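You operate a simulated robot arm through the tools that you are given. There is no shell and no other tool. Be economical: measure what you need, move in short steps, check, and stop when the job is done.

Carry out the task below with a simulated robot arm. There is one attempt and no reset: what you move stays moved.

JOB
Put things in order on the top of the wooden table. At the end: the green tub (marked "L 16") stands where the brown square bottle (marked "L 27") stood; the brown square bottle stands where the black sink plug stood; the black sink plug is in the white bowl; the clear beads jar is in the blue bowl; whatever was shut is shut again. Leave all else as you found it, and nothing knocked over.

The check looks at the end state, three seconds after you hand in, the way a careful person would. Anything else that was tipped, shoved, dropped, spilled or broken makes it a failure.

ROBOT AND FRAMES
A 7-joint arm with a two-finger parallel gripper, fixed in place. Base frame: the origin is at the foot of the arm, x ahead of it, y to its left, z up; the work surface is at about z = 0. Lengths are in mm, angles in degrees, forces in N, time in s.
With the tool pointing down near the work surface it reaches from about 220 to 580 mm from the base axis. Its first joint turns from -66.0 to 66.0 degrees. Payload 2.5 kg.
The TCP is the grasp point between the finger pads, 23 mm short of the fingertips. In the tool frame z runs along the fingers and y along their closing line. Largest opening 94 mm; finger width 38, thickness 10; the body of the gripper, 54 by 96 mm, starts 39 mm behind the TCP.
Orientation is told as [roll, pitch, yaw] about the base's x, y, z axes, in that order, counted from this pose: with the fingers straight down and closing along the base's y, the tool's x points along the base's -x, its y along +y and its z along -z.

CONTROLS
- The arm moves only by the tool servo_tool. Its argument "plan" is a list of rows, each an object (a shift or turn left out is 0, a gripper value left out holds the last) with "xyz": the shift along the base's x, y, z in mm, a list of three; "dr": the turn, a rotation vector about the base's x, y, z in degrees, a list of three; "jaw": the opening in per cent of the stroke, from 0 (shut) to 100 (fully open). In form: [{"xyz": [dx, dy, dz], "dr": [ax, ay, az], "jaw": jaw}, ...]. A call has 1 to 12 rows; each row shifts and turns the commanded pose from where the row before left it. Each row takes 0.2 s and may step no farther than 50 mm and 8.6 degrees from the row before; otherwise, or with a gripper value out of range, the whole call is refused. Where a pose cannot be reached the arm comes as near as it can. A force on the tool above 40 N (or 10 N above the force at the start of the call, whichever is more), or a blocked arm, ends the call early, and 0.2 s more pass. Each finger travels about 108 mm/s and halts on what it meets, pressing with about 39 N; the grip force reading is that of the motor and also rises with nothing between the fingers. The clock runs only during rows and for 0.2 s after the last one: add rows that do not move to give the fingers time. It gives the time, the measured TCP pose, the force on the tool (base axes), the opening and the grip force at its end, in the units of the frame above (readings bear some noise), with the torque about the TCP (base axes, N m) and any sound that the robot's microphone picked up, and new pictures: "views" is both (left out), scene, wrist or none.
- Cameras (640 x 400 px; columns grow to the right, rows downward): "scene" is fixed at [124.5, -420, 528.4]; the picture's right is [0.74, -0.67, 0.00], its down [-0.46, -0.51, -0.72] and it looks along [0.49, 0.54, -0.69] (base axes); focal length 214 px, centre (320, 200). "wrist" rides on the gripper at [86, 16, -74] in the tool frame; the picture's right is [-0.18, 0.98, 0.00], its down [-0.58, -0.11, -0.81] and it looks along [-0.79, -0.15, 0.59] (tool axes); focal length 243 px, centre (320, 200). There is no depth. A picture from a camera that has moved, and an enlarged one, comes with that camera's place and axes in the base frame and with its lens.
- zoom(camera, box): a new picture of the part [left, top, right, bottom] of that camera's present view, enlarged. The clock stands still meanwhile.
- hand_in(): hands the job in; it is judged then, once.

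Work in short steps. Places have to be worked out from the pictures, the camera data and where the tool is seen: move nearer, look again, correct. Check each grasp and each placing, and mend what went wrong. You have 120 turns and 200 pictures in all, those below and enlarged ones among them. Open the gripper and draw the arm clear of the work before you hand the job in, unless the task says otherwise; then end with one line.

The tools are called after "Call:" as name(argument=value, ...) on one line, values as JSON. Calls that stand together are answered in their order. servo_tool: Moves the arm, as the interface text tells. Its arguments: {"type":"object","properties":{"plan":{"type":"array"},"views":{"type":"string","enum":["both","scene","wrist","none"]}},"required":["plan"]} The other tools are called the same way: zoom (camera, box) takes an enlarged picture of a part of a camera's view; hand_in () hands the job in.

At the start:

```text
t: 0.0
eef_pos: [316.5, 79.2, 378.6]
tcp_rot: [0.0, 0.0, 0.0]
wrist_force: [0.8, 0.9, 1.1]
wrist_torque: [0.02, -0.01, -0.02]
opening: 94.1
grip_force: 0.0
```

scene: 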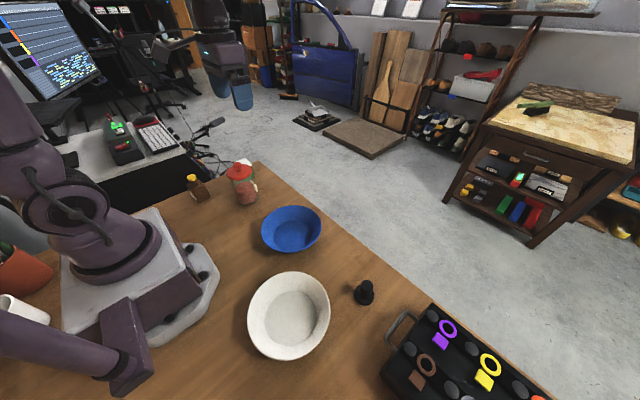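
wrist: 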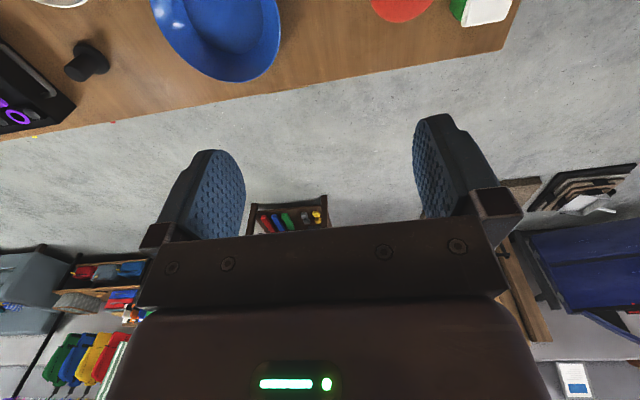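

I see a bottle, a jar with a red lid, a green tub behind it, two bowls, the plug and a black case. I zoom in for detail.

Call:
zoom(camera="scene", box=[160, 140, 340, 260])

Call:
zoom(camera="scene", box=[230, 250, 560, 400])

```text
3.33 times, centred on (250, 200) of scene
camera zoom: at [124.5, -420.0, 528.4], right [0.74, -0.67, 0.0], down [-0.46, -0.51, -0.72], along [0.49, 0.54, -0.69], focal length 715 px, centre (553, 200)
```

zoom: 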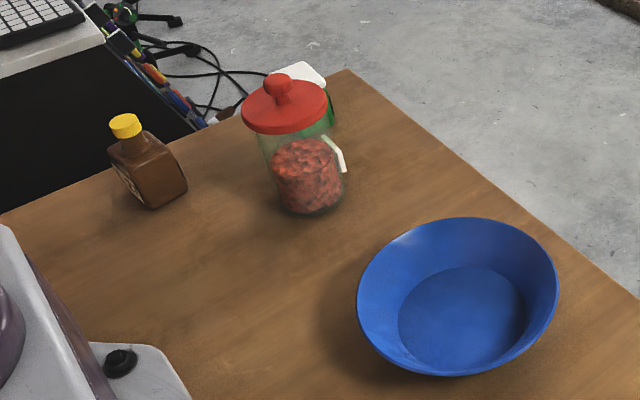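

```text
1.94 times, centred on (395, 325) of scene
camera zoom: at [124.5, -420.0, 528.4], right [0.74, -0.67, 0.0], down [-0.46, -0.51, -0.72], along [0.49, 0.54, -0.69], focal length 416 px, centre (174, -42)
```

zoom: 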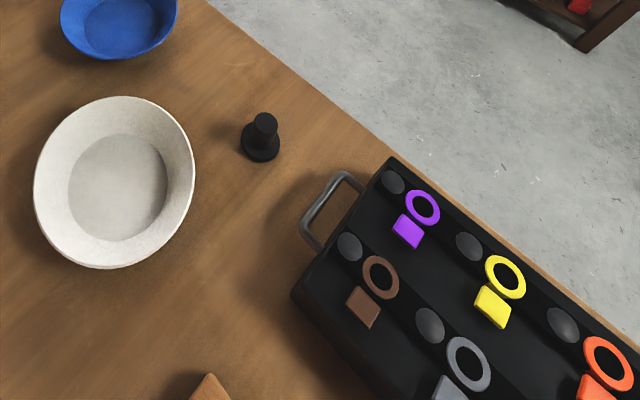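

Estimates: plug about (347,-331), white bowl (191,-250), blue bowl (339,-60), jar (313,174), bottle (192,305), tub about (380,268). First I move toward the plug for a closer look.

Call:
servo_tool(plan=[{"xyz": [0, -45, -10], "dr": [0, 0, -6]}, {"xyz": [0, -45, -10], "dr": [0, 0, -6]}, {"xyz": [0, -45, -20], "dr": [0, 0, -6]}, {"xyz": [-5, -45, -20], "dr": [0, 0, -6]}, {"xyz": [-5, -45, -20], "dr": [0, 0, -6]}, {"xyz": [-10, -45, -20], "dr": [0, 0, -6]}, {"xyz": [-10, -40, -20], "dr": [0, 0, -6]}, {"xyz": [-5, -25, -20]}, {"xyz": [0, 0, -20]}, {}])

```text
refused: row 6 steps farther than a row can; nothing moved
```

Row 6 was slightly too long, so I shrink the steps.

Call:
servo_tool(plan=[{"xyz": [0, -45, -10], "dr": [0, 0, -6]}, {"xyz": [0, -45, -10], "dr": [0, 0, -6]}, {"xyz": [0, -45, -15], "dr": [0, 0, -6]}, {"xyz": [-5, -45, -15], "dr": [0, 0, -6]}, {"xyz": [-5, -45, -15], "dr": [0, 0, -6]}, {"xyz": [-10, -40, -20], "dr": [0, 0, -6]}, {"xyz": [-10, -40, -20], "dr": [0, 0, -6]}, {"xyz": [-5, -30, -30]}, {"xyz": [0, 0, -30]}, {}])

```text
t: 2.2
eef_pos: [281.6, -260.2, 210.9]
tcp_rot: [-0.1, 0.0, -42.0]
wrist_force: [-0.2, -0.4, -1.5]
wrist_torque: [-0.01, 0.01, -0.01]
opening: 94.0
grip_force: 0.1
camera wrist: at [229.3, -187.7, 284.2], right [0.79, 0.61, 0.0], down [0.36, -0.47, 0.81], along [0.49, -0.64, -0.59], focal length 243 px, centre (320, 200)
```

scene: 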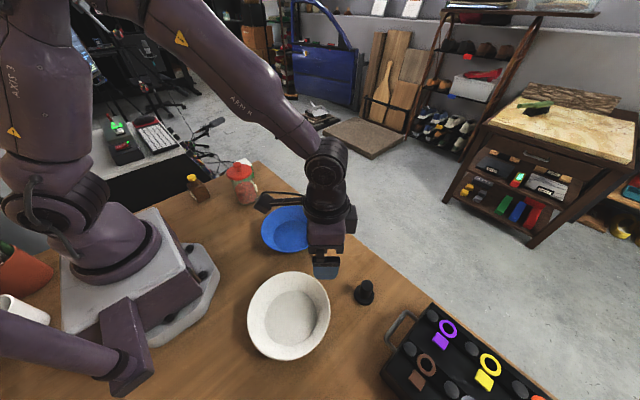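
wrist: 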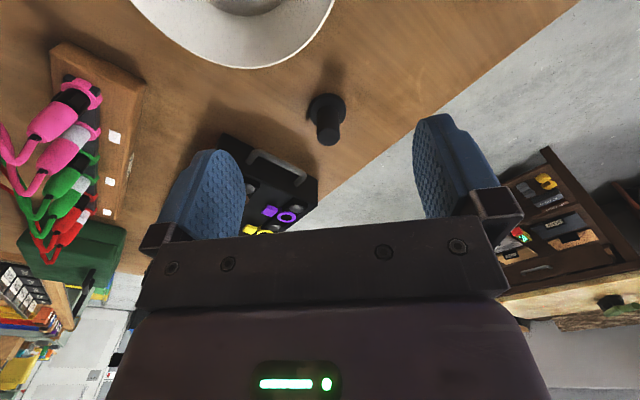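

Plug base measured at (348,-329), height about 48. I check its shape.

Call:
zoom(camera="wrist", box=[270, 70, 390, 160])

```text
4.44 times, centred on (330, 115) of wrist
camera zoom: at [229.3, -187.7, 284.2], right [0.79, 0.61, 0.0], down [0.36, -0.47, 0.81], along [0.49, -0.64, -0.59], focal length 1078 px, centre (276, 578)
```

zoom: 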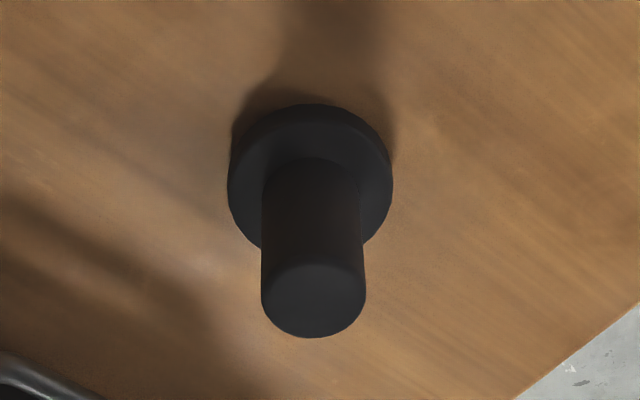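

Plug axis is at about (351,-331), height about 54, stem 27 mm, flange 49 mm. I move above it and descend to z=45 to take the stem.

Call:
servo_tool(plan=[{"xyz": [35, -35, 0], "jaw": 68}, {"xyz": [35, -36, -20]}, {"xyz": [0, 0, -40]}, {"xyz": [0, 0, -36]}, {}])

```text
refused: row 2 steps farther than a row can; nothing moved
```

Same path with smaller steps.

Call:
servo_tool(plan=[{"xyz": [25, -25, 0], "jaw": 68}, {"xyz": [25, -25, -20]}, {"xyz": [20, -21, -20]}, {"xyz": [0, 0, -40]}, {"xyz": [0, 0, -26]}, {}])

```text
t: 3.6
eef_pos: [353.0, -331.1, 103.2]
tcp_rot: [0.1, 0.0, -42.0]
wrist_force: [0.8, 0.1, 0.5]
wrist_torque: [-0.03, -0.01, -0.01]
opening: 64.1
grip_force: 0.1
camera wrist: at [299.7, -259.5, 178.7], right [0.79, 0.61, 0.0], down [0.36, -0.47, 0.81], along [0.49, -0.64, -0.59], focal length 243 px, centre (320, 200)
```

scene: 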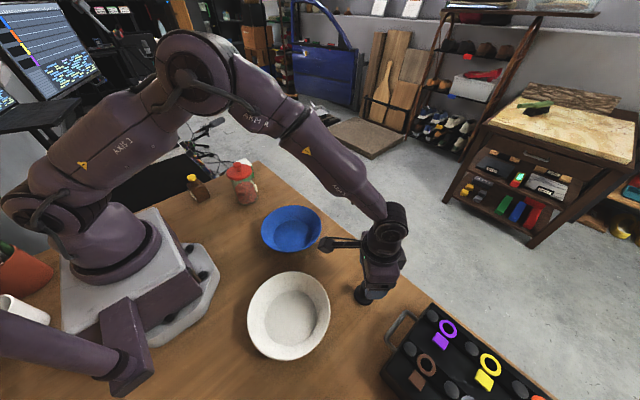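
wrist: 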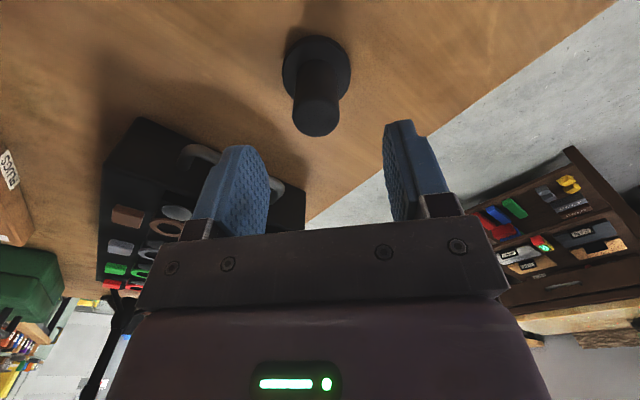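

Plug lies right under the TCP, and the left finger has about 50 mm to the case handle. I descend to 46 and close.

Call:
servo_tool(plan=[{"xyz": [-2, 2, -30]}, {"xyz": [0, 0, -27]}, {}, {"jaw": 0}, {"jaw": 0}, {"jaw": 0}])

```text
t: 5.0
eef_pos: [350.4, -326.4, 50.0]
tcp_rot: [0.0, 0.0, -42.0]
wrist_force: [0.4, -0.2, -0.2]
wrist_torque: [0.03, -0.02, -0.02]
opening: 26.7
grip_force: 38.8
camera wrist: at [296.7, -256.1, 124.4], right [0.79, 0.61, 0.0], down [0.36, -0.47, 0.81], along [0.49, -0.64, -0.59], focal length 243 px, centre (320, 200)
```

scene: 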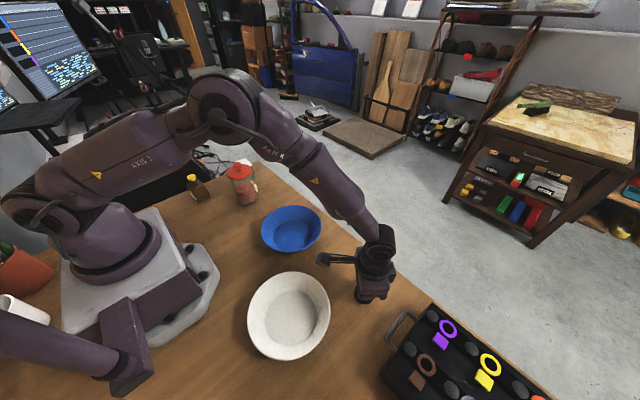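
wrist: 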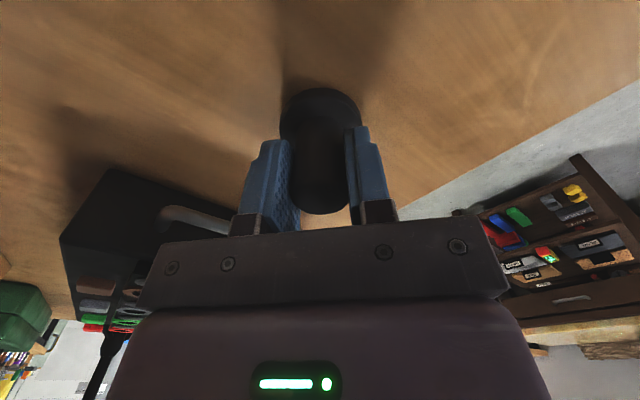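

Plug gripped at 26.7 mm; its place was about (350,-328). I lift it and carry it over the white bowl.

Call:
servo_tool(plan=[{"xyz": [0, 0, 40]}, {"xyz": [0, 0, 45]}, {"xyz": [0, 0, 45]}, {"xyz": [-35, 16, 0]}, {"xyz": [-40, 20, 0]}, {"xyz": [-40, 20, 0]}, {"xyz": [-42, 20, 0]}, {"xyz": [0, 0, -30]}, {}, {}])

```text
t: 7.2
eef_pos: [192.6, -252.0, 149.5]
tcp_rot: [0.0, 0.0, -42.1]
wrist_force: [1.1, 0.6, -0.5]
wrist_torque: [0.03, -0.01, -0.01]
opening: 26.6
grip_force: 39.4
camera wrist: at [139.5, -181.2, 223.4], right [0.79, 0.61, 0.0], down [0.36, -0.47, 0.81], along [0.49, -0.64, -0.59], focal length 243 px, centre (320, 200)
```

scene: 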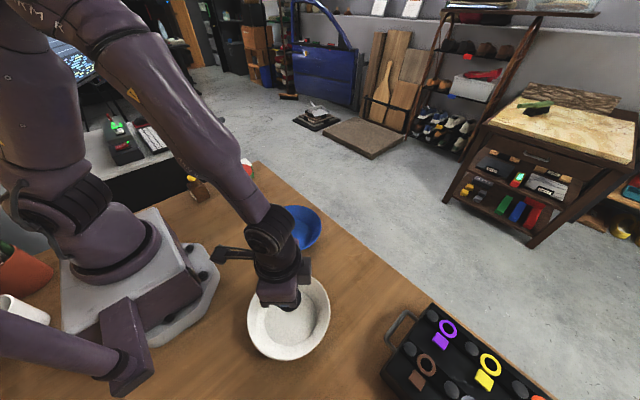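
wrist: 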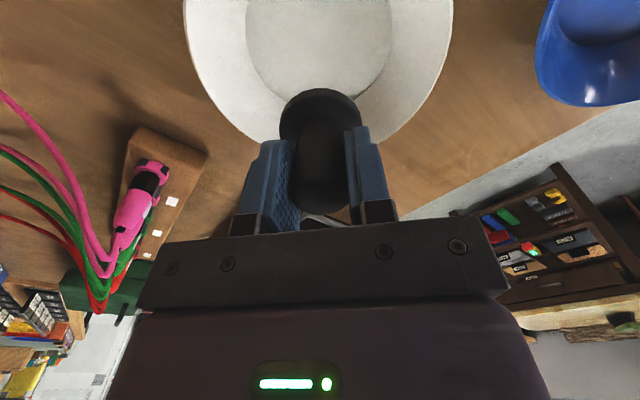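

The bowl floor centre appears to be about (184,-240). I shift there and descend toward the floor.

Call:
servo_tool(plan=[{"xyz": [-8, 11, 0]}, {"xyz": [0, 0, -40]}, {"xyz": [0, 0, -40]}, {"xyz": [0, 0, -6]}, {}])

```text
t: 8.4
eef_pos: [183.9, -237.8, 64.0]
tcp_rot: [0.0, 0.0, -42.0]
wrist_force: [-0.1, 0.2, -0.8]
wrist_torque: [0.01, 0.01, 0.0]
opening: 26.5
grip_force: 38.9
camera wrist: at [131.0, -167.3, 138.9], right [0.79, 0.61, 0.0], down [0.36, -0.47, 0.81], along [0.49, -0.64, -0.59], focal length 243 px, centre (320, 200)
```

scene: 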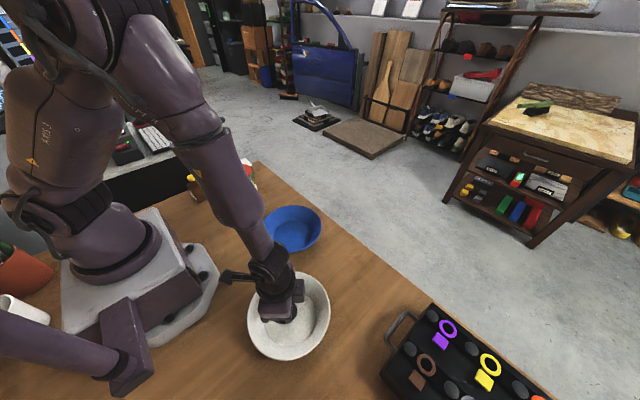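
wrist: 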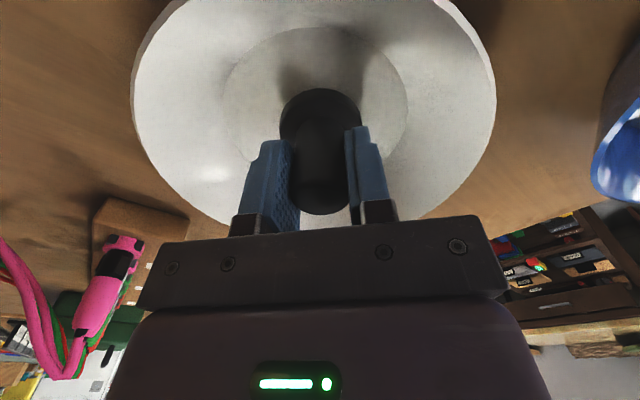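

Well centred. I lower in small steps, watching force.

Call:
servo_tool(plan=[{"xyz": [0, 0, -3]}, {"xyz": [0, 0, -2]}, {}], views="none")

Call:
servo_tool(plan=[{"xyz": [0, 0, -2]}, {}], views="none")

Call:
servo_tool(plan=[{"xyz": [0, 0, -2]}, {}], views="none")

```text
t: 9.2
eef_pos: [185.2, -236.4, 59.5]
tcp_rot: [0.0, 0.0, -42.0]
wrist_force: [-0.9, 0.6, -0.5]
wrist_torque: [-0.01, 0.03, 0.04]
opening: 26.4
grip_force: 39.3
```

```text
t: 9.8
eef_pos: [186.0, -237.5, 57.4]
tcp_rot: [0.0, 0.0, -42.0]
wrist_force: [0.3, 0.5, -1.2]
wrist_torque: [0.03, -0.03, 0.01]
opening: 26.7
grip_force: 38.7
```

```text
t: 10.2
eef_pos: [185.6, -237.6, 57.5]
tcp_rot: [0.0, 0.1, -42.1]
wrist_force: [-1.6, 2.6, 10.6]
wrist_torque: [0.04, 0.04, 0.0]
opening: 26.8
grip_force: 38.8
stopped in row 2: the force on the tool passed its limit (the readings are from after the stop); the commanded pose is now the measured one
```

Contact with the floor at z=57.5. I release and rise.

Call:
servo_tool(plan=[{"jaw": 60}, {"jaw": 60}, {"xyz": [0, 0, 30]}, {"xyz": [0, 0, 45]}, {"xyz": [0, 0, 45]}, {"xyz": [0, 0, 45]}, {}])

```text
t: 11.8
eef_pos: [184.3, -239.0, 223.4]
tcp_rot: [0.0, 0.1, -42.2]
wrist_force: [0.3, 0.3, -0.4]
wrist_torque: [0.02, -0.02, -0.02]
opening: 56.5
grip_force: 0.3
camera wrist: at [130.5, -167.7, 298.3], right [0.8, 0.61, 0.0], down [0.36, -0.47, 0.81], along [0.49, -0.64, -0.59], focal length 243 px, centre (320, 200)
```

scene: 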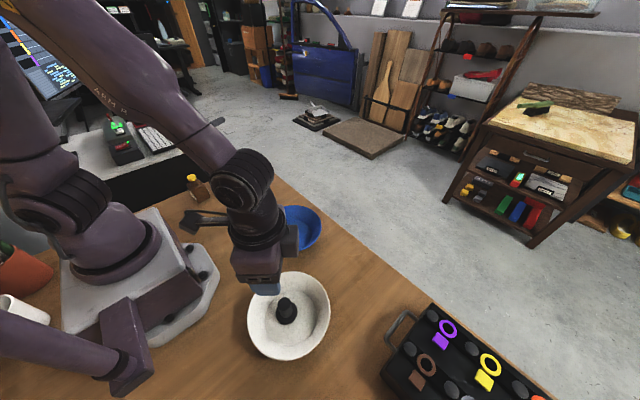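
wrist: 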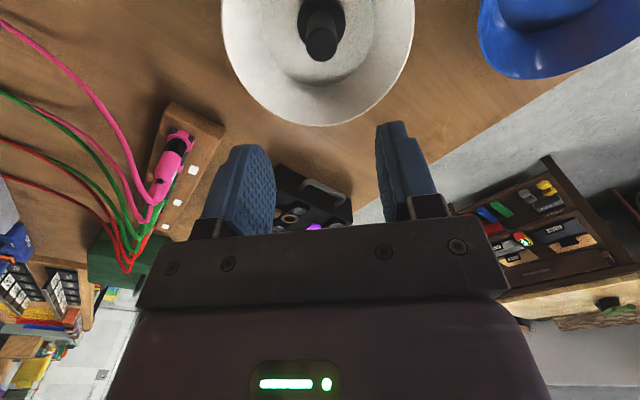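

The plug stands upright in the white bowl. Now I swing to the left side to view jar, tub and bottle.

Call:
servo_tool(plan=[{"xyz": [24, 39, 5], "dr": [0, 0, 8], "jaw": 100}, {"xyz": [20, 40, 5], "dr": [0, 0, 8]}, {"xyz": [17, 42, 5], "dr": [0, 0, 8]}, {"xyz": [12, 43, 5], "dr": [0, 0, 8]}, {"xyz": [6, 45, 5], "dr": [0, 0, 8]}, {"xyz": [0, 45, 5], "dr": [0, 0, 8]}, {"xyz": [-6, 45, 0], "dr": [0, 0, 8]}, {"xyz": [-12, 40, 0], "dr": [0, 0, 8]}, {"xyz": [-20, 35, 0], "dr": [0, 0, 8]}, {"xyz": [-15, 25, 0], "dr": [0, 0, 8]}, {}])

```text
t: 14.2
eef_pos: [213.4, 158.1, 249.3]
tcp_rot: [0.2, 0.1, 38.1]
wrist_force: [-0.9, 0.2, -0.2]
wrist_torque: [0.04, 0.0, -0.01]
opening: 93.9
grip_force: 0.1
camera wrist: at [135.1, 118.3, 324.7], right [-0.46, 0.89, 0.0], down [0.53, 0.27, 0.81], along [0.71, 0.37, -0.59], focal length 243 px, centre (320, 200)
```

scene: 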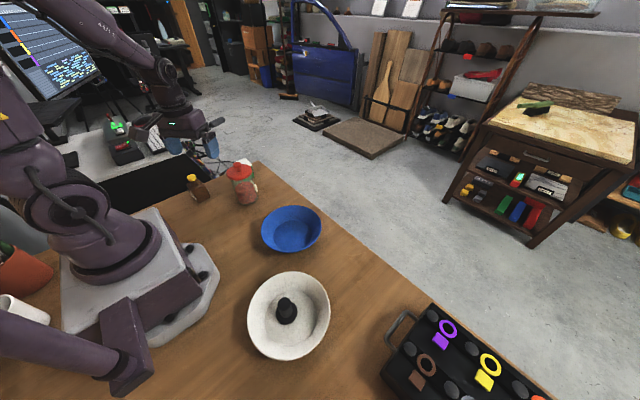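
wrist: 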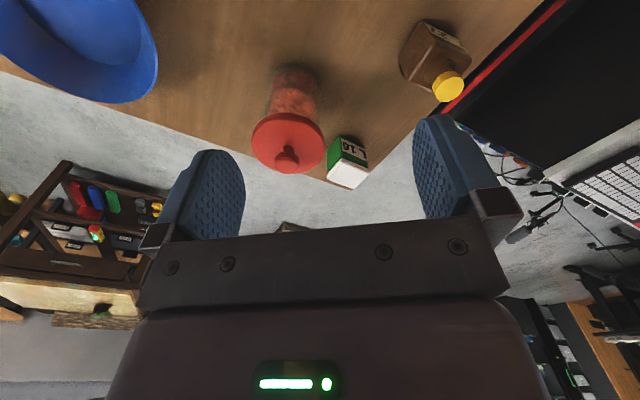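

Call:
zoom(camera="wrist", box=[230, 50, 390, 200])

Call:
zoom(camera="wrist", box=[380, 0, 500, 110])

```text
2.67 times, centred on (310, 125) of wrist
camera zoom: at [135.1, 118.3, 324.7], right [-0.46, 0.89, 0.0], down [0.53, 0.27, 0.81], along [0.71, 0.37, -0.59], focal length 647 px, centre (347, 400)
```

zoom: 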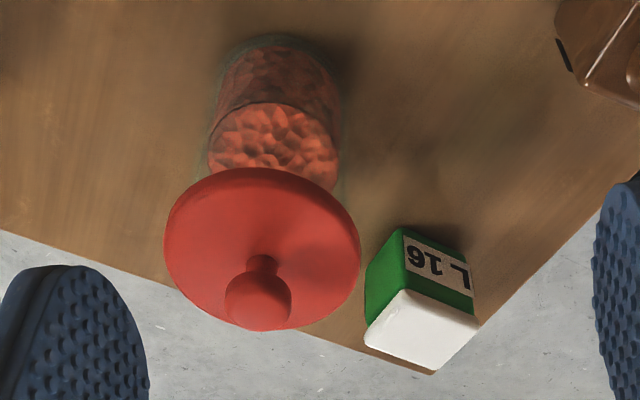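

```text
3.64 times, centred on (440, 55) of wrist
camera zoom: at [135.1, 118.3, 324.7], right [-0.46, 0.89, 0.0], down [0.53, 0.27, 0.81], along [0.71, 0.37, -0.59], focal length 882 px, centre (-116, 727)
```

zoom: 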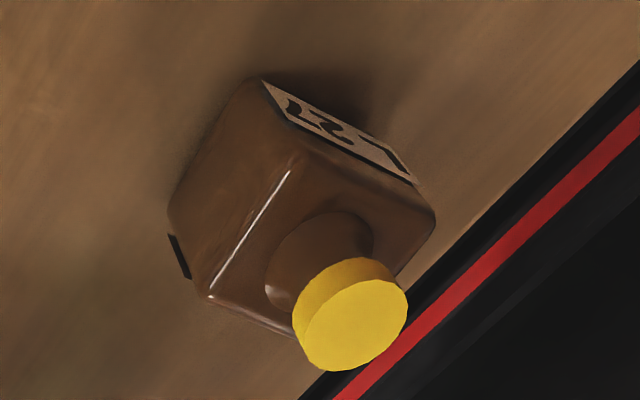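

I inspect the jar's lid construction and that white strip closely.

Call:
zoom(camera="scene", box=[220, 150, 270, 210])

Call:
zoom(camera="wrist", box=[245, 55, 330, 180])

```text
6.67 times, centred on (245, 180) of scene
camera zoom: at [124.5, -420.0, 528.4], right [0.74, -0.67, 0.0], down [-0.46, -0.51, -0.72], along [0.49, 0.54, -0.69], focal length 1430 px, centre (820, 333)
```

zoom: 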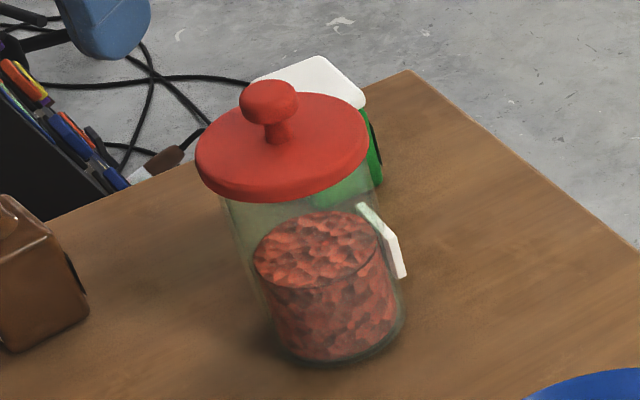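

```text
3.20 times, centred on (288, 118) of wrist
camera zoom: at [135.1, 118.3, 324.7], right [-0.46, 0.89, 0.0], down [0.53, 0.27, 0.81], along [0.71, 0.37, -0.59], focal length 776 px, centre (424, 464)
```

zoom: 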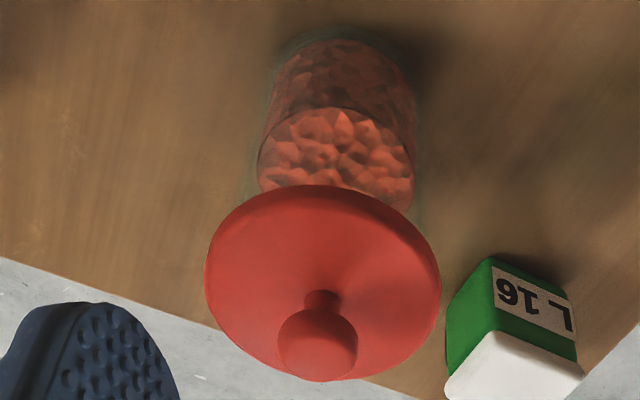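

A white strip shows beside the jar's far side; I go look at the jar from the right side (yaw ~78) at lower height.

Call:
servo_tool(plan=[{"xyz": [10, -40, 0], "dr": [0, 0, 8]}, {"xyz": [15, -40, -10], "dr": [0, 0, 8]}, {"xyz": [15, -40, -15], "dr": [0, 0, 8]}, {"xyz": [15, -15, -25], "dr": [0, 0, 8]}, {"xyz": [15, 0, -25], "dr": [0, 0, 8]}, {}], views="wrist")

```text
t: 15.6
eef_pos: [280.6, 25.9, 177.9]
tcp_rot: [0.0, 0.1, 78.1]
wrist_force: [0.4, -0.2, -0.4]
wrist_torque: [0.0, 0.0, -0.02]
opening: 93.8
grip_force: 0.0
camera wrist: at [247.2, -54.0, 252.4], right [-0.92, 0.38, 0.0], down [0.23, 0.55, 0.81], along [0.31, 0.74, -0.59], focal length 243 px, centre (320, 200)
```

wrist: 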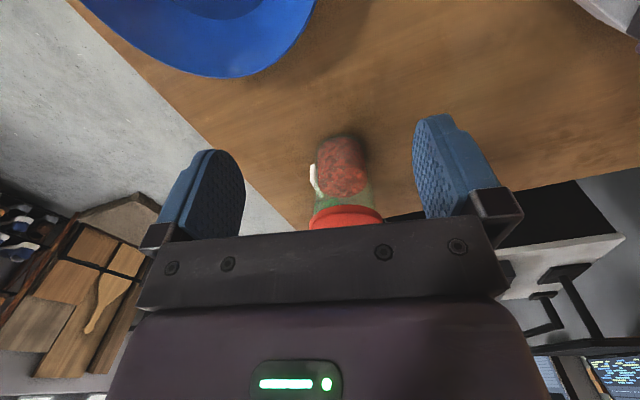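

Call:
zoom(camera="wrist", box=[280, 120, 410, 235])

```text
3.48 times, centred on (345, 178) of wrist
camera zoom: at [247.2, -54.0, 252.4], right [-0.92, 0.38, 0.0], down [0.23, 0.55, 0.81], along [0.31, 0.74, -0.59], focal length 844 px, centre (233, 278)
```

zoom: 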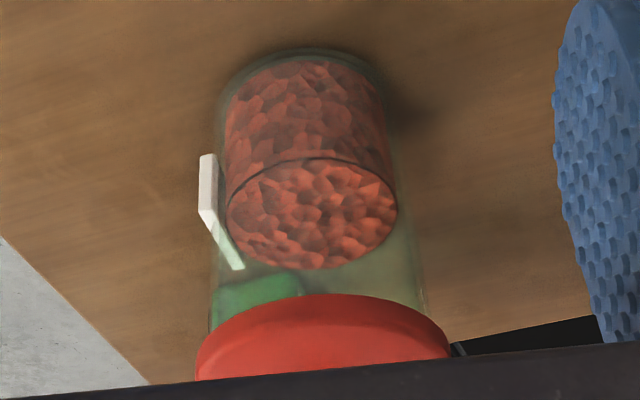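

The white strip is a small handle/tag on the jar's +x side, so I must close along y. Jar axis is about (304,162), lid bottom about z 105–115. I position above the jar with yaw about 10, a little behind.

Call:
servo_tool(plan=[{"xyz": [-10, 0, 40], "dr": [0, 0, -8.5]}, {"xyz": [-10, 15, 20], "dr": [0, 0, -8.5]}, {"xyz": [-10, 20, 0], "dr": [0, 0, -8.5]}, {"xyz": [-5, 20, 0], "dr": [0, 0, -8.5]}, {"xyz": [0, 20, 0], "dr": [0, 0, -8.5]}, {"xyz": [0, 20, 0], "dr": [0, 0, -8.5]}, {"xyz": [0, 20, 0], "dr": [0, 0, -8.5]}, {"xyz": [0, 20, 0], "dr": [0, 0, -8.5]}, {}], views="wrist")

```text
t: 17.6
eef_pos: [244.9, 161.6, 238.1]
tcp_rot: [0.0, 0.1, 9.9]
wrist_force: [-0.3, -0.6, 0.2]
wrist_torque: [0.02, 0.01, 0.0]
opening: 93.9
grip_force: 0.0
camera wrist: at [157.5, 162.9, 312.9], right [0.01, 1.0, 0.0], down [0.59, -0.01, 0.81], along [0.81, -0.01, -0.59], focal length 243 px, centre (320, 200)
```

wrist: 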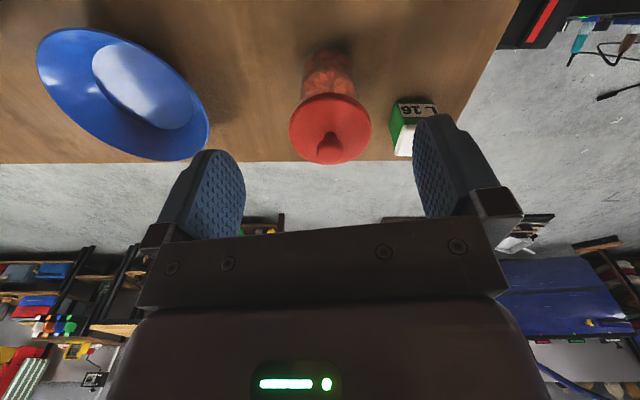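

Call:
zoom(camera="wrist", box=[280, 30, 450, 180])

```text
2.67 times, centred on (365, 105) of wrist
camera zoom: at [157.5, 162.9, 312.9], right [0.01, 1.0, 0.0], down [0.59, -0.01, 0.81], along [0.81, -0.01, -0.59], focal length 647 px, centre (200, 453)
```

zoom: 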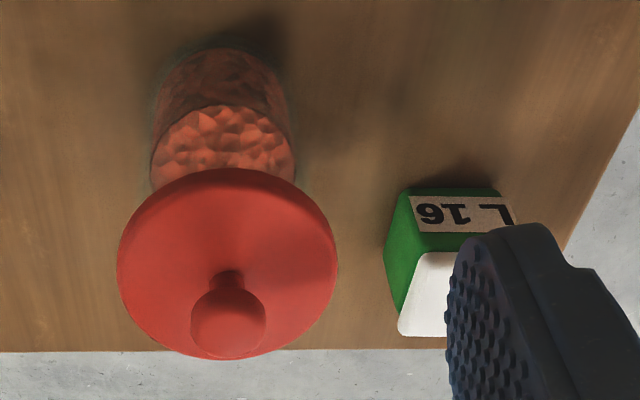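

Jar axis about (303,169), lid about 77 mm wide with top near z 122, knob top about 160. I move over it and look before descending around the lid.

Call:
servo_tool(plan=[{"xyz": [30, 4, 0]}, {"xyz": [28, 4, 0]}, {"xyz": [0, 0, -35]}, {}], views="both")

```text
t: 18.6
eef_pos: [303.4, 169.0, 202.8]
tcp_rot: [0.0, 0.1, 10.1]
wrist_force: [-0.3, 0.0, -0.1]
wrist_torque: [0.0, -0.03, -0.01]
opening: 93.8
grip_force: 0.0
camera wrist: at [216.1, 170.5, 276.9], right [0.01, 1.0, 0.0], down [0.59, -0.01, 0.81], along [0.81, -0.01, -0.59], focal length 243 px, centre (320, 200)
```

scene: 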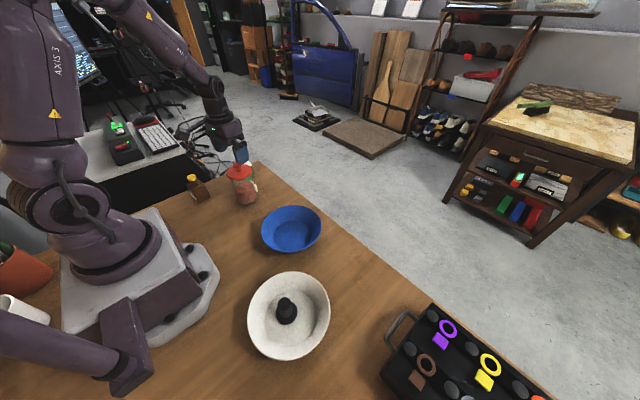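
wrist: 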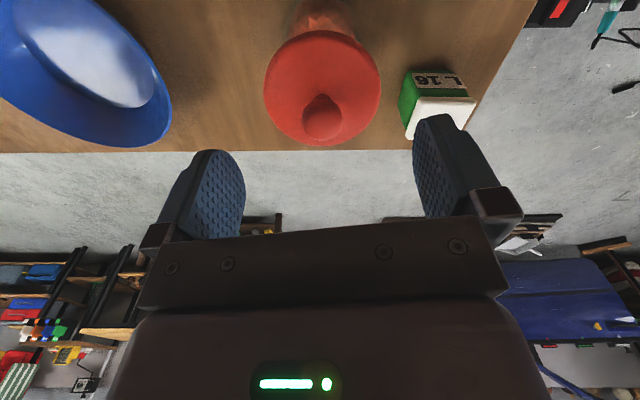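

Lid is centred at about (303,171). I descend so tips are just above lid level and check.

Call:
servo_tool(plan=[{"xyz": [0, 2, -30]}, {"xyz": [0, 0, -20]}, {}], views="wrist")

```text
t: 19.4
eef_pos: [304.8, 171.3, 151.4]
tcp_rot: [0.0, 0.1, 9.9]
wrist_force: [0.6, 0.5, -0.1]
wrist_torque: [0.0, -0.01, -0.02]
opening: 94.0
grip_force: 0.0
camera wrist: at [217.1, 172.6, 226.2], right [0.01, 1.0, 0.0], down [0.59, -0.01, 0.81], along [0.81, -0.01, -0.59], focal length 243 px, centre (320, 200)
```

wrist: 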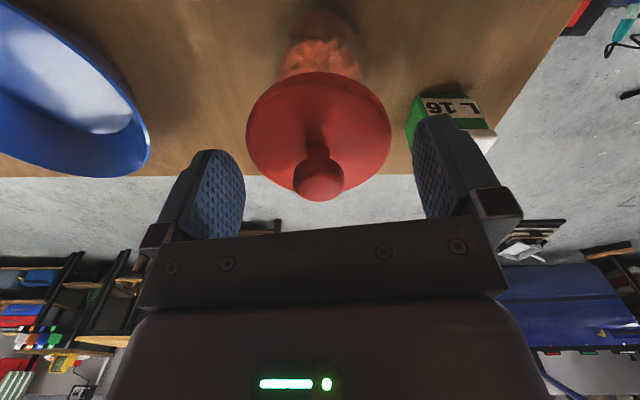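

Fits between the fingers. I descend to z about 130 and close gently on the lid rim.

Call:
servo_tool(plan=[{"xyz": [-1, 0, -12]}, {"xyz": [0, 0, -10]}, {}, {"jaw": 0}, {"jaw": 0}], views="wrist")

```text
t: 20.6
eef_pos: [302.8, 170.1, 130.3]
tcp_rot: [0.0, 0.1, 10.0]
wrist_force: [1.0, -0.5, 0.4]
wrist_torque: [0.02, 0.0, 0.02]
opening: 76.5
grip_force: 39.0
heard: snap
camera wrist: at [215.7, 172.9, 205.2], right [0.01, 1.0, 0.0], down [0.59, -0.01, 0.81], along [0.81, -0.01, -0.59], focal length 243 px, centre (320, 200)
```

wrist: 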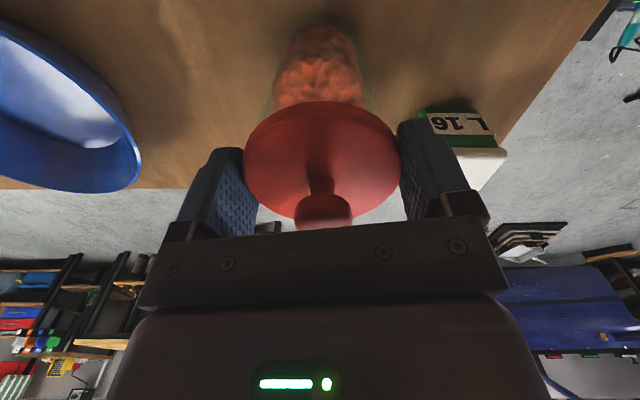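

A "snap" was heard on gripping. I inspect the jar before lifting.

Call:
zoom(camera="scene", box=[220, 150, 270, 210])

Call:
zoom(camera="wrist", box=[230, 10, 420, 240])

```text
6.67 times, centred on (245, 180) of scene
camera zoom: at [124.5, -420.0, 528.4], right [0.74, -0.67, 0.0], down [-0.46, -0.51, -0.72], along [0.49, 0.54, -0.69], focal length 1430 px, centre (820, 333)
```

zoom: 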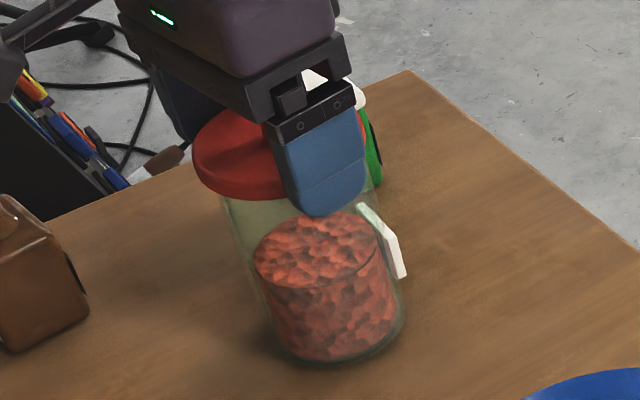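

```text
1.74 times, centred on (325, 125) of wrist
camera zoom: at [215.7, 172.9, 205.2], right [0.01, 1.0, 0.0], down [0.59, -0.01, 0.81], along [0.81, -0.01, -0.59], focal length 422 px, centre (311, 330)
```

zoom: 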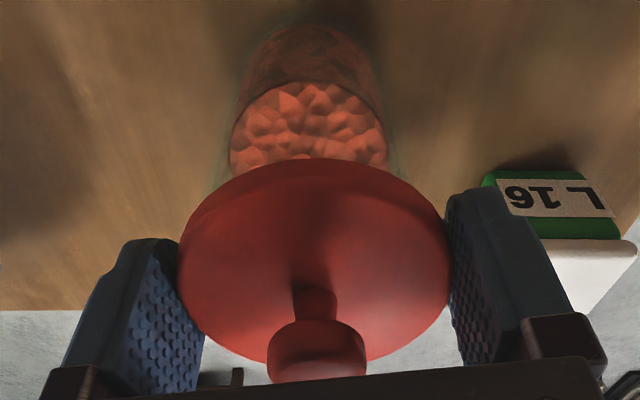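

Nothing is visibly broken. I test-lift by 6 mm to see whether the jar comes along or only the lid.

Call:
servo_tool(plan=[{"xyz": [0, 0, 3]}, {"xyz": [0, 0, 3]}, {}], views="none")

Call:
zoom(camera="scene", box=[220, 150, 270, 210])

```text
t: 21.4
eef_pos: [302.1, 169.8, 136.3]
tcp_rot: [0.0, 0.0, 9.9]
wrist_force: [-0.3, 0.2, -0.5]
wrist_torque: [0.0, 0.0, 0.03]
opening: 76.7
grip_force: 38.7
```

```text
6.67 times, centred on (245, 180) of scene
camera zoom: at [124.5, -420.0, 528.4], right [0.74, -0.67, 0.0], down [-0.46, -0.51, -0.72], along [0.49, 0.54, -0.69], focal length 1430 px, centre (820, 333)
```

zoom: 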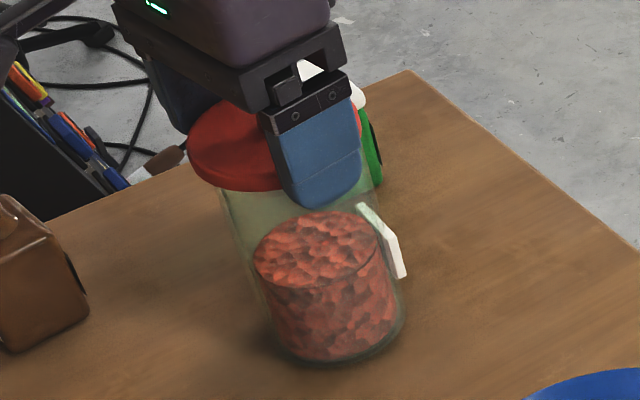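

Only the lid came up (no load), so it lifts off. I set it back, re-grip 7 mm higher so the tips don't protrude below it, and then carry the lid aside.

Call:
servo_tool(plan=[{"xyz": [0, 0, -3]}, {"xyz": [0, 0, -3]}, {"jaw": 100}, {"jaw": 100}, {"xyz": [0, 0, 7]}, {}, {"jaw": 0}, {"jaw": 0}, {}], views="wrist")

Call:
zoom(camera="scene", box=[220, 150, 270, 210])

```text
t: 23.4
eef_pos: [303.5, 169.3, 138.3]
tcp_rot: [-0.1, -0.2, 9.9]
wrist_force: [-0.6, -5.8, 19.9]
wrist_torque: [-0.24, 0.33, 0.15]
opening: 75.9
grip_force: 38.9
heard: snap
camera wrist: at [215.6, 171.4, 212.9], right [0.01, 1.0, 0.0], down [0.59, -0.01, 0.81], along [0.81, -0.01, -0.59], focal length 243 px, centre (320, 200)
```

wrist: 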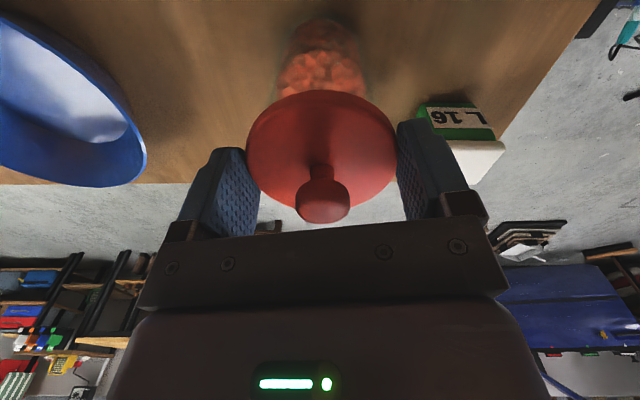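

```text
6.67 times, centred on (245, 180) of scene
camera zoom: at [124.4, -420.0, 528.4], right [0.74, -0.67, 0.0], down [-0.46, -0.51, -0.72], along [0.49, 0.54, -0.69], focal length 1430 px, centre (820, 333)
```

zoom: 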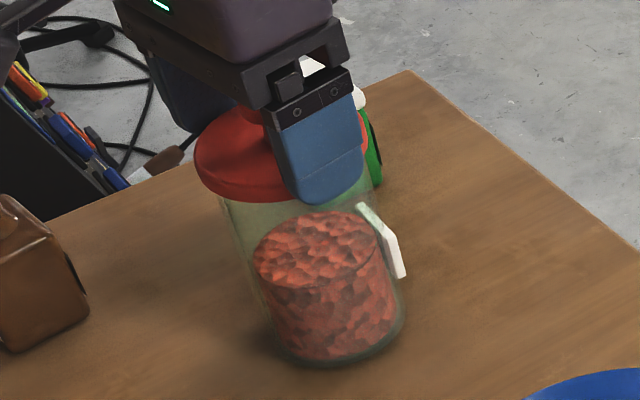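

Grip now presses on the rounded upper edge (20 N upward). I re-grip 4 mm lower.

Call:
servo_tool(plan=[{"jaw": 100}, {"jaw": 100}, {"xyz": [0, 0, -4.5]}, {}, {"jaw": 0}, {"jaw": 0}, {}], views="none")

```text
t: 25.0
eef_pos: [302.6, 170.6, 131.8]
tcp_rot: [0.1, -0.1, 10.0]
wrist_force: [0.0, -0.3, 0.8]
wrist_torque: [-0.01, 0.0, -0.02]
opening: 76.1
grip_force: 39.0
heard: snap
```

Forces are neutral again. I lift the lid straight up, then carry it toward (235,85).

Call:
servo_tool(plan=[{"xyz": [0, 0, 5]}, {"xyz": [0, 0, 10]}, {"xyz": [0, 0, 20]}, {"xyz": [0, 0, 30]}, {}])

```text
t: 26.2
eef_pos: [300.3, 172.3, 197.5]
tcp_rot: [0.2, 0.1, 10.1]
wrist_force: [-0.7, -0.7, 0.3]
wrist_torque: [-0.01, 0.04, 0.0]
opening: 75.9
grip_force: 39.4
camera wrist: at [213.0, 173.0, 272.0], right [0.01, 1.0, 0.0], down [0.59, -0.01, 0.81], along [0.81, -0.01, -0.59], focal length 243 px, centre (320, 200)
```

scene: 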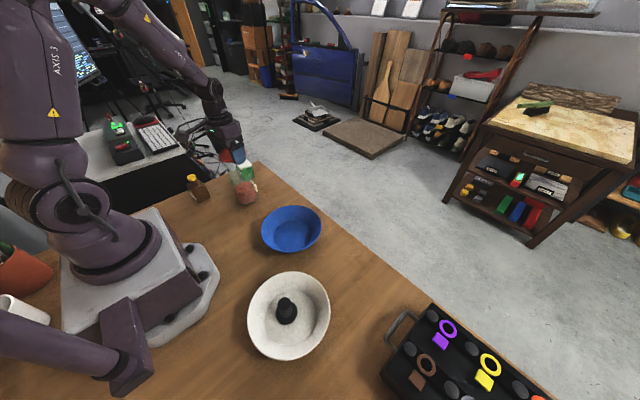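
wrist: 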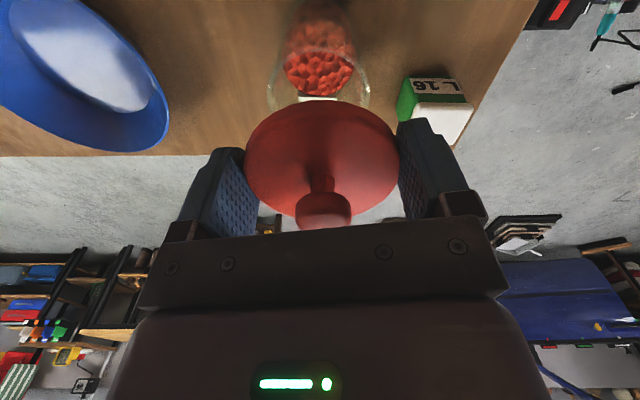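

Lid is off and the jar is undisturbed. I carry the lid to the free spot near (240,85) and lower it.

Call:
servo_tool(plan=[{"xyz": [-20, -30, 0]}, {"xyz": [-20, -30, 0]}, {"xyz": [-20, -27, -15]}, {"xyz": [0, 0, -45]}, {"xyz": [0, 0, -45]}, {"xyz": [0, 0, -40]}, {"xyz": [0, 0, -12]}, {}])

```text
t: 28.0
eef_pos: [244.2, 82.9, 36.9]
tcp_rot: [-0.1, -0.1, 10.0]
wrist_force: [-0.4, -1.8, -0.4]
wrist_torque: [0.02, 0.0, -0.01]
opening: 76.0
grip_force: 39.3
camera wrist: at [155.9, 84.0, 112.6], right [0.01, 1.0, 0.0], down [0.59, -0.01, 0.81], along [0.81, -0.01, -0.59], focal length 243 px, centre (320, 200)
```

scene: 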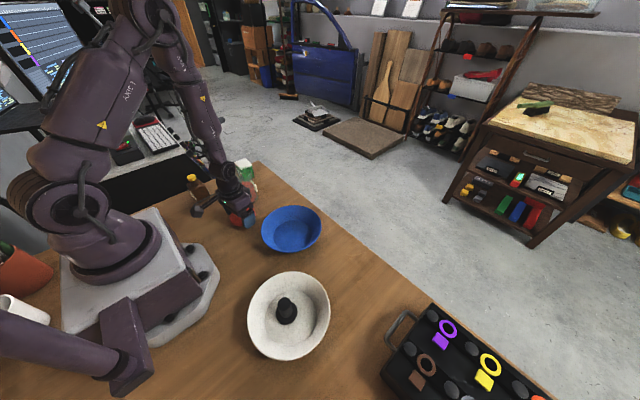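
wrist: 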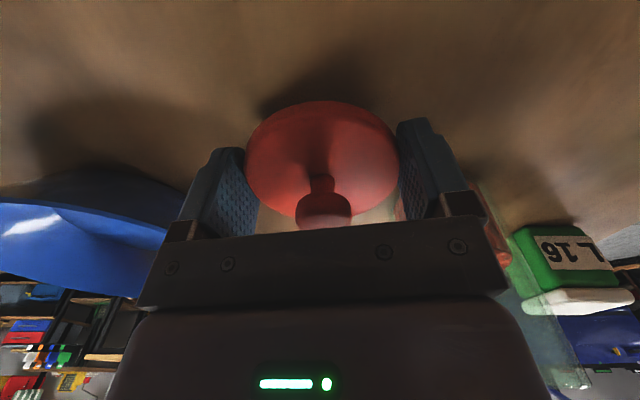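

Lid hovers just above the table; I lower in 3 mm steps until contact.

Call:
servo_tool(plan=[{"xyz": [0, 0, -4]}, {"xyz": [0, 0, -3]}, {}], views="none")

Call:
servo_tool(plan=[{"xyz": [0, 0, -2]}, {}], views="none")

Call:
servo_tool(plan=[{"xyz": [0, 0, -2]}, {}], views="none")

```text
t: 28.8
eef_pos: [243.4, 83.3, 29.8]
tcp_rot: [0.0, 0.1, 10.1]
wrist_force: [0.3, -0.3, 0.2]
wrist_torque: [0.01, -0.01, 0.02]
opening: 76.0
grip_force: 38.6
```

```text
t: 29.4
eef_pos: [242.7, 84.9, 29.0]
tcp_rot: [0.0, 0.1, 10.0]
wrist_force: [0.0, 0.5, 0.0]
wrist_torque: [-0.01, 0.03, -0.04]
opening: 76.1
grip_force: 39.2
```

```text
t: 30.0
eef_pos: [241.5, 84.3, 27.8]
tcp_rot: [0.0, 0.0, 10.1]
wrist_force: [0.3, 0.0, -0.5]
wrist_torque: [0.03, 0.01, -0.03]
opening: 76.0
grip_force: 38.7
```

Call:
servo_tool(plan=[{"xyz": [0, 0, -2]}, {}], views="none")

Call:
servo_tool(plan=[{"xyz": [0, 0, -2]}, {}], views="wrist")

```text
t: 30.6
eef_pos: [242.5, 84.6, 24.0]
tcp_rot: [0.0, -0.1, 10.0]
wrist_force: [0.7, -0.2, -0.6]
wrist_torque: [-0.01, -0.01, -0.02]
opening: 75.8
grip_force: 39.5
```

```text
t: 31.2
eef_pos: [242.3, 84.6, 24.0]
tcp_rot: [0.0, 0.0, 10.0]
wrist_force: [0.6, -0.7, 0.1]
wrist_torque: [-0.01, 0.03, 0.0]
opening: 76.2
grip_force: 39.1
camera wrist: at [154.2, 85.8, 98.7], right [0.01, 1.0, 0.0], down [0.59, -0.01, 0.81], along [0.81, -0.01, -0.59], focal length 243 px, centre (320, 200)
```

wrist: 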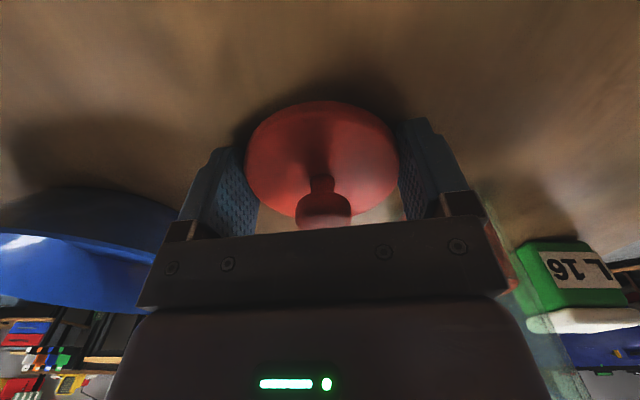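

Tips are about at table level; the remaining drop is a few mm. I release and rise to inspect the lid.

Call:
servo_tool(plan=[{"jaw": 88}, {"jaw": 96}, {"jaw": 100}, {"xyz": [0, 0, 20]}, {"xyz": [-5, 0, 40]}, {"xyz": [-5, 0, 45]}, {"xyz": [0, 0, 45]}, {}], views="both")

```text
t: 33.0
eef_pos: [229.0, 86.6, 177.1]
tcp_rot: [-0.1, 0.0, 10.0]
wrist_force: [0.4, 0.2, -0.8]
wrist_torque: [0.0, -0.05, 0.01]
opening: 94.0
grip_force: 0.1
camera wrist: at [141.4, 88.3, 252.2], right [0.01, 1.0, 0.0], down [0.59, -0.01, 0.81], along [0.81, -0.01, -0.59], focal length 243 px, centre (320, 200)
```

scene: 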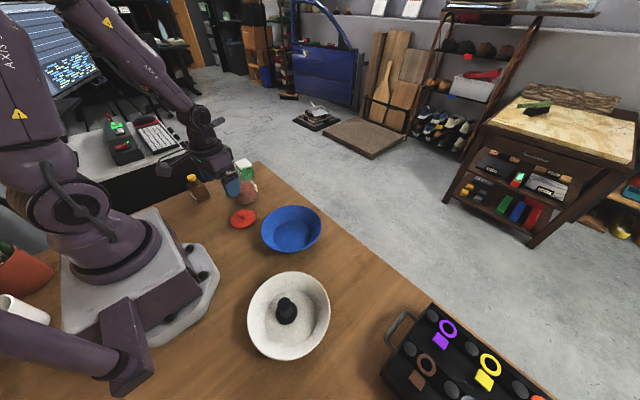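
wrist: 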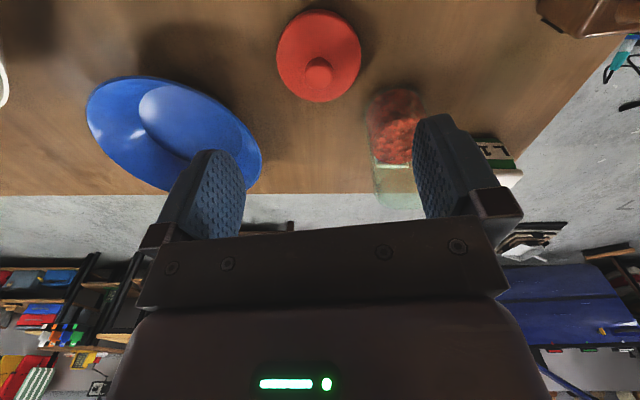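

Lid lies flat at about (242,85). Now I go over the open jar and look.

Call:
servo_tool(plan=[{"xyz": [25, 28, 15]}, {"xyz": [25, 28, 0]}, {"xyz": [24, 28, 0]}, {"xyz": [0, 0, -35]}, {}], views="wrist")

```text
t: 34.2
eef_pos: [307.6, 169.0, 156.4]
tcp_rot: [0.0, 0.1, 10.1]
wrist_force: [-0.1, -0.2, -0.2]
wrist_torque: [0.03, -0.01, -0.03]
opening: 94.0
grip_force: 0.2
camera wrist: at [219.7, 170.6, 230.7], right [0.01, 1.0, 0.0], down [0.59, -0.01, 0.81], along [0.81, -0.01, -0.59], focal length 243 px, centre (320, 200)
```

wrist: 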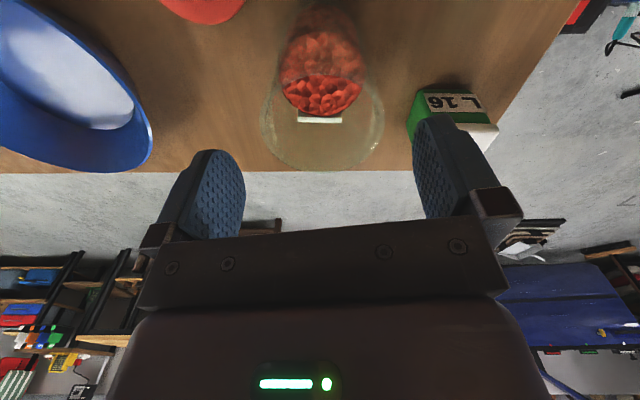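

Jar top is centred at (304,171), about 70 mm wide, rim at about 112. I descend to z=84 around the glass and close.

Call:
servo_tool(plan=[{"xyz": [-3, 2, -30]}, {"xyz": [0, 0, -25]}, {"xyz": [0, 0, -17]}, {}], views="wrist")

```text
t: 35.2
eef_pos: [304.9, 168.6, 84.1]
tcp_rot: [0.1, 0.0, 10.1]
wrist_force: [-0.1, -0.9, -0.6]
wrist_torque: [-0.01, 0.01, -0.01]
opening: 93.9
grip_force: 0.0
camera wrist: at [217.2, 170.4, 159.8], right [0.01, 1.0, 0.0], down [0.59, -0.01, 0.81], along [0.81, -0.01, -0.59], focal length 243 px, centre (320, 200)
```

wrist: 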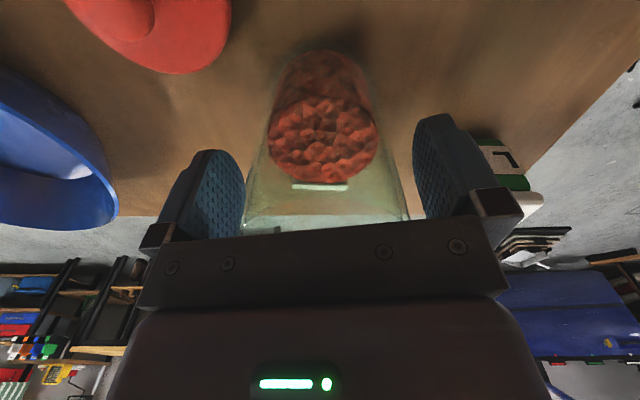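

Jar sits between the fingers; I nudge +2 in y and close.

Call:
servo_tool(plan=[{"xyz": [0, 2, 0]}, {"jaw": 78}, {"jaw": 0}, {"jaw": 0}, {}], views="none")

Call:
servo_tool(plan=[{"xyz": [0, 0, 3]}, {"xyz": [0, 0, 5]}, {}], views="both")

```text
t: 36.4
eef_pos: [304.7, 172.5, 84.4]
tcp_rot: [0.0, 0.1, 9.9]
wrist_force: [0.8, -0.2, 0.3]
wrist_torque: [-0.09, 0.01, 0.03]
opening: 69.8
grip_force: 39.1
```

```text
t: 37.2
eef_pos: [303.9, 171.1, 92.2]
tcp_rot: [0.0, 0.1, 10.1]
wrist_force: [0.5, -0.3, -5.4]
wrist_torque: [0.01, 0.03, 0.0]
opening: 69.8
grip_force: 38.8
camera wrist: at [215.7, 173.7, 167.1], right [0.01, 1.0, 0.0], down [0.59, -0.01, 0.81], along [0.81, -0.01, -0.59], focal length 243 px, centre (320, 200)
```

scene: 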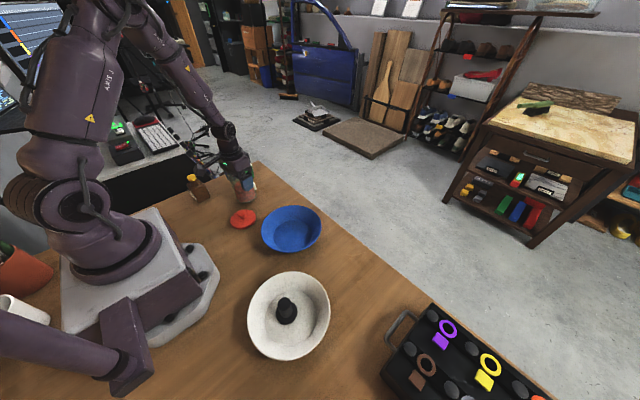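
wrist: 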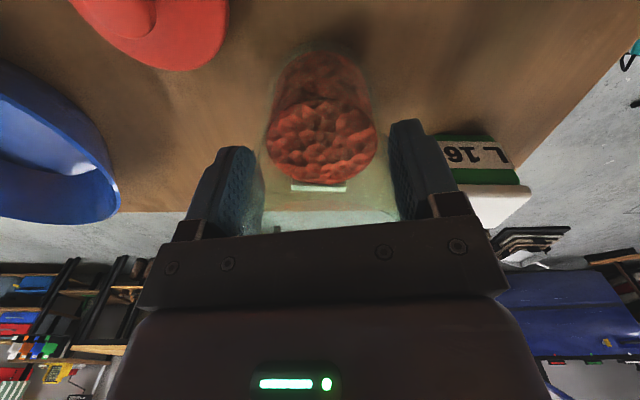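

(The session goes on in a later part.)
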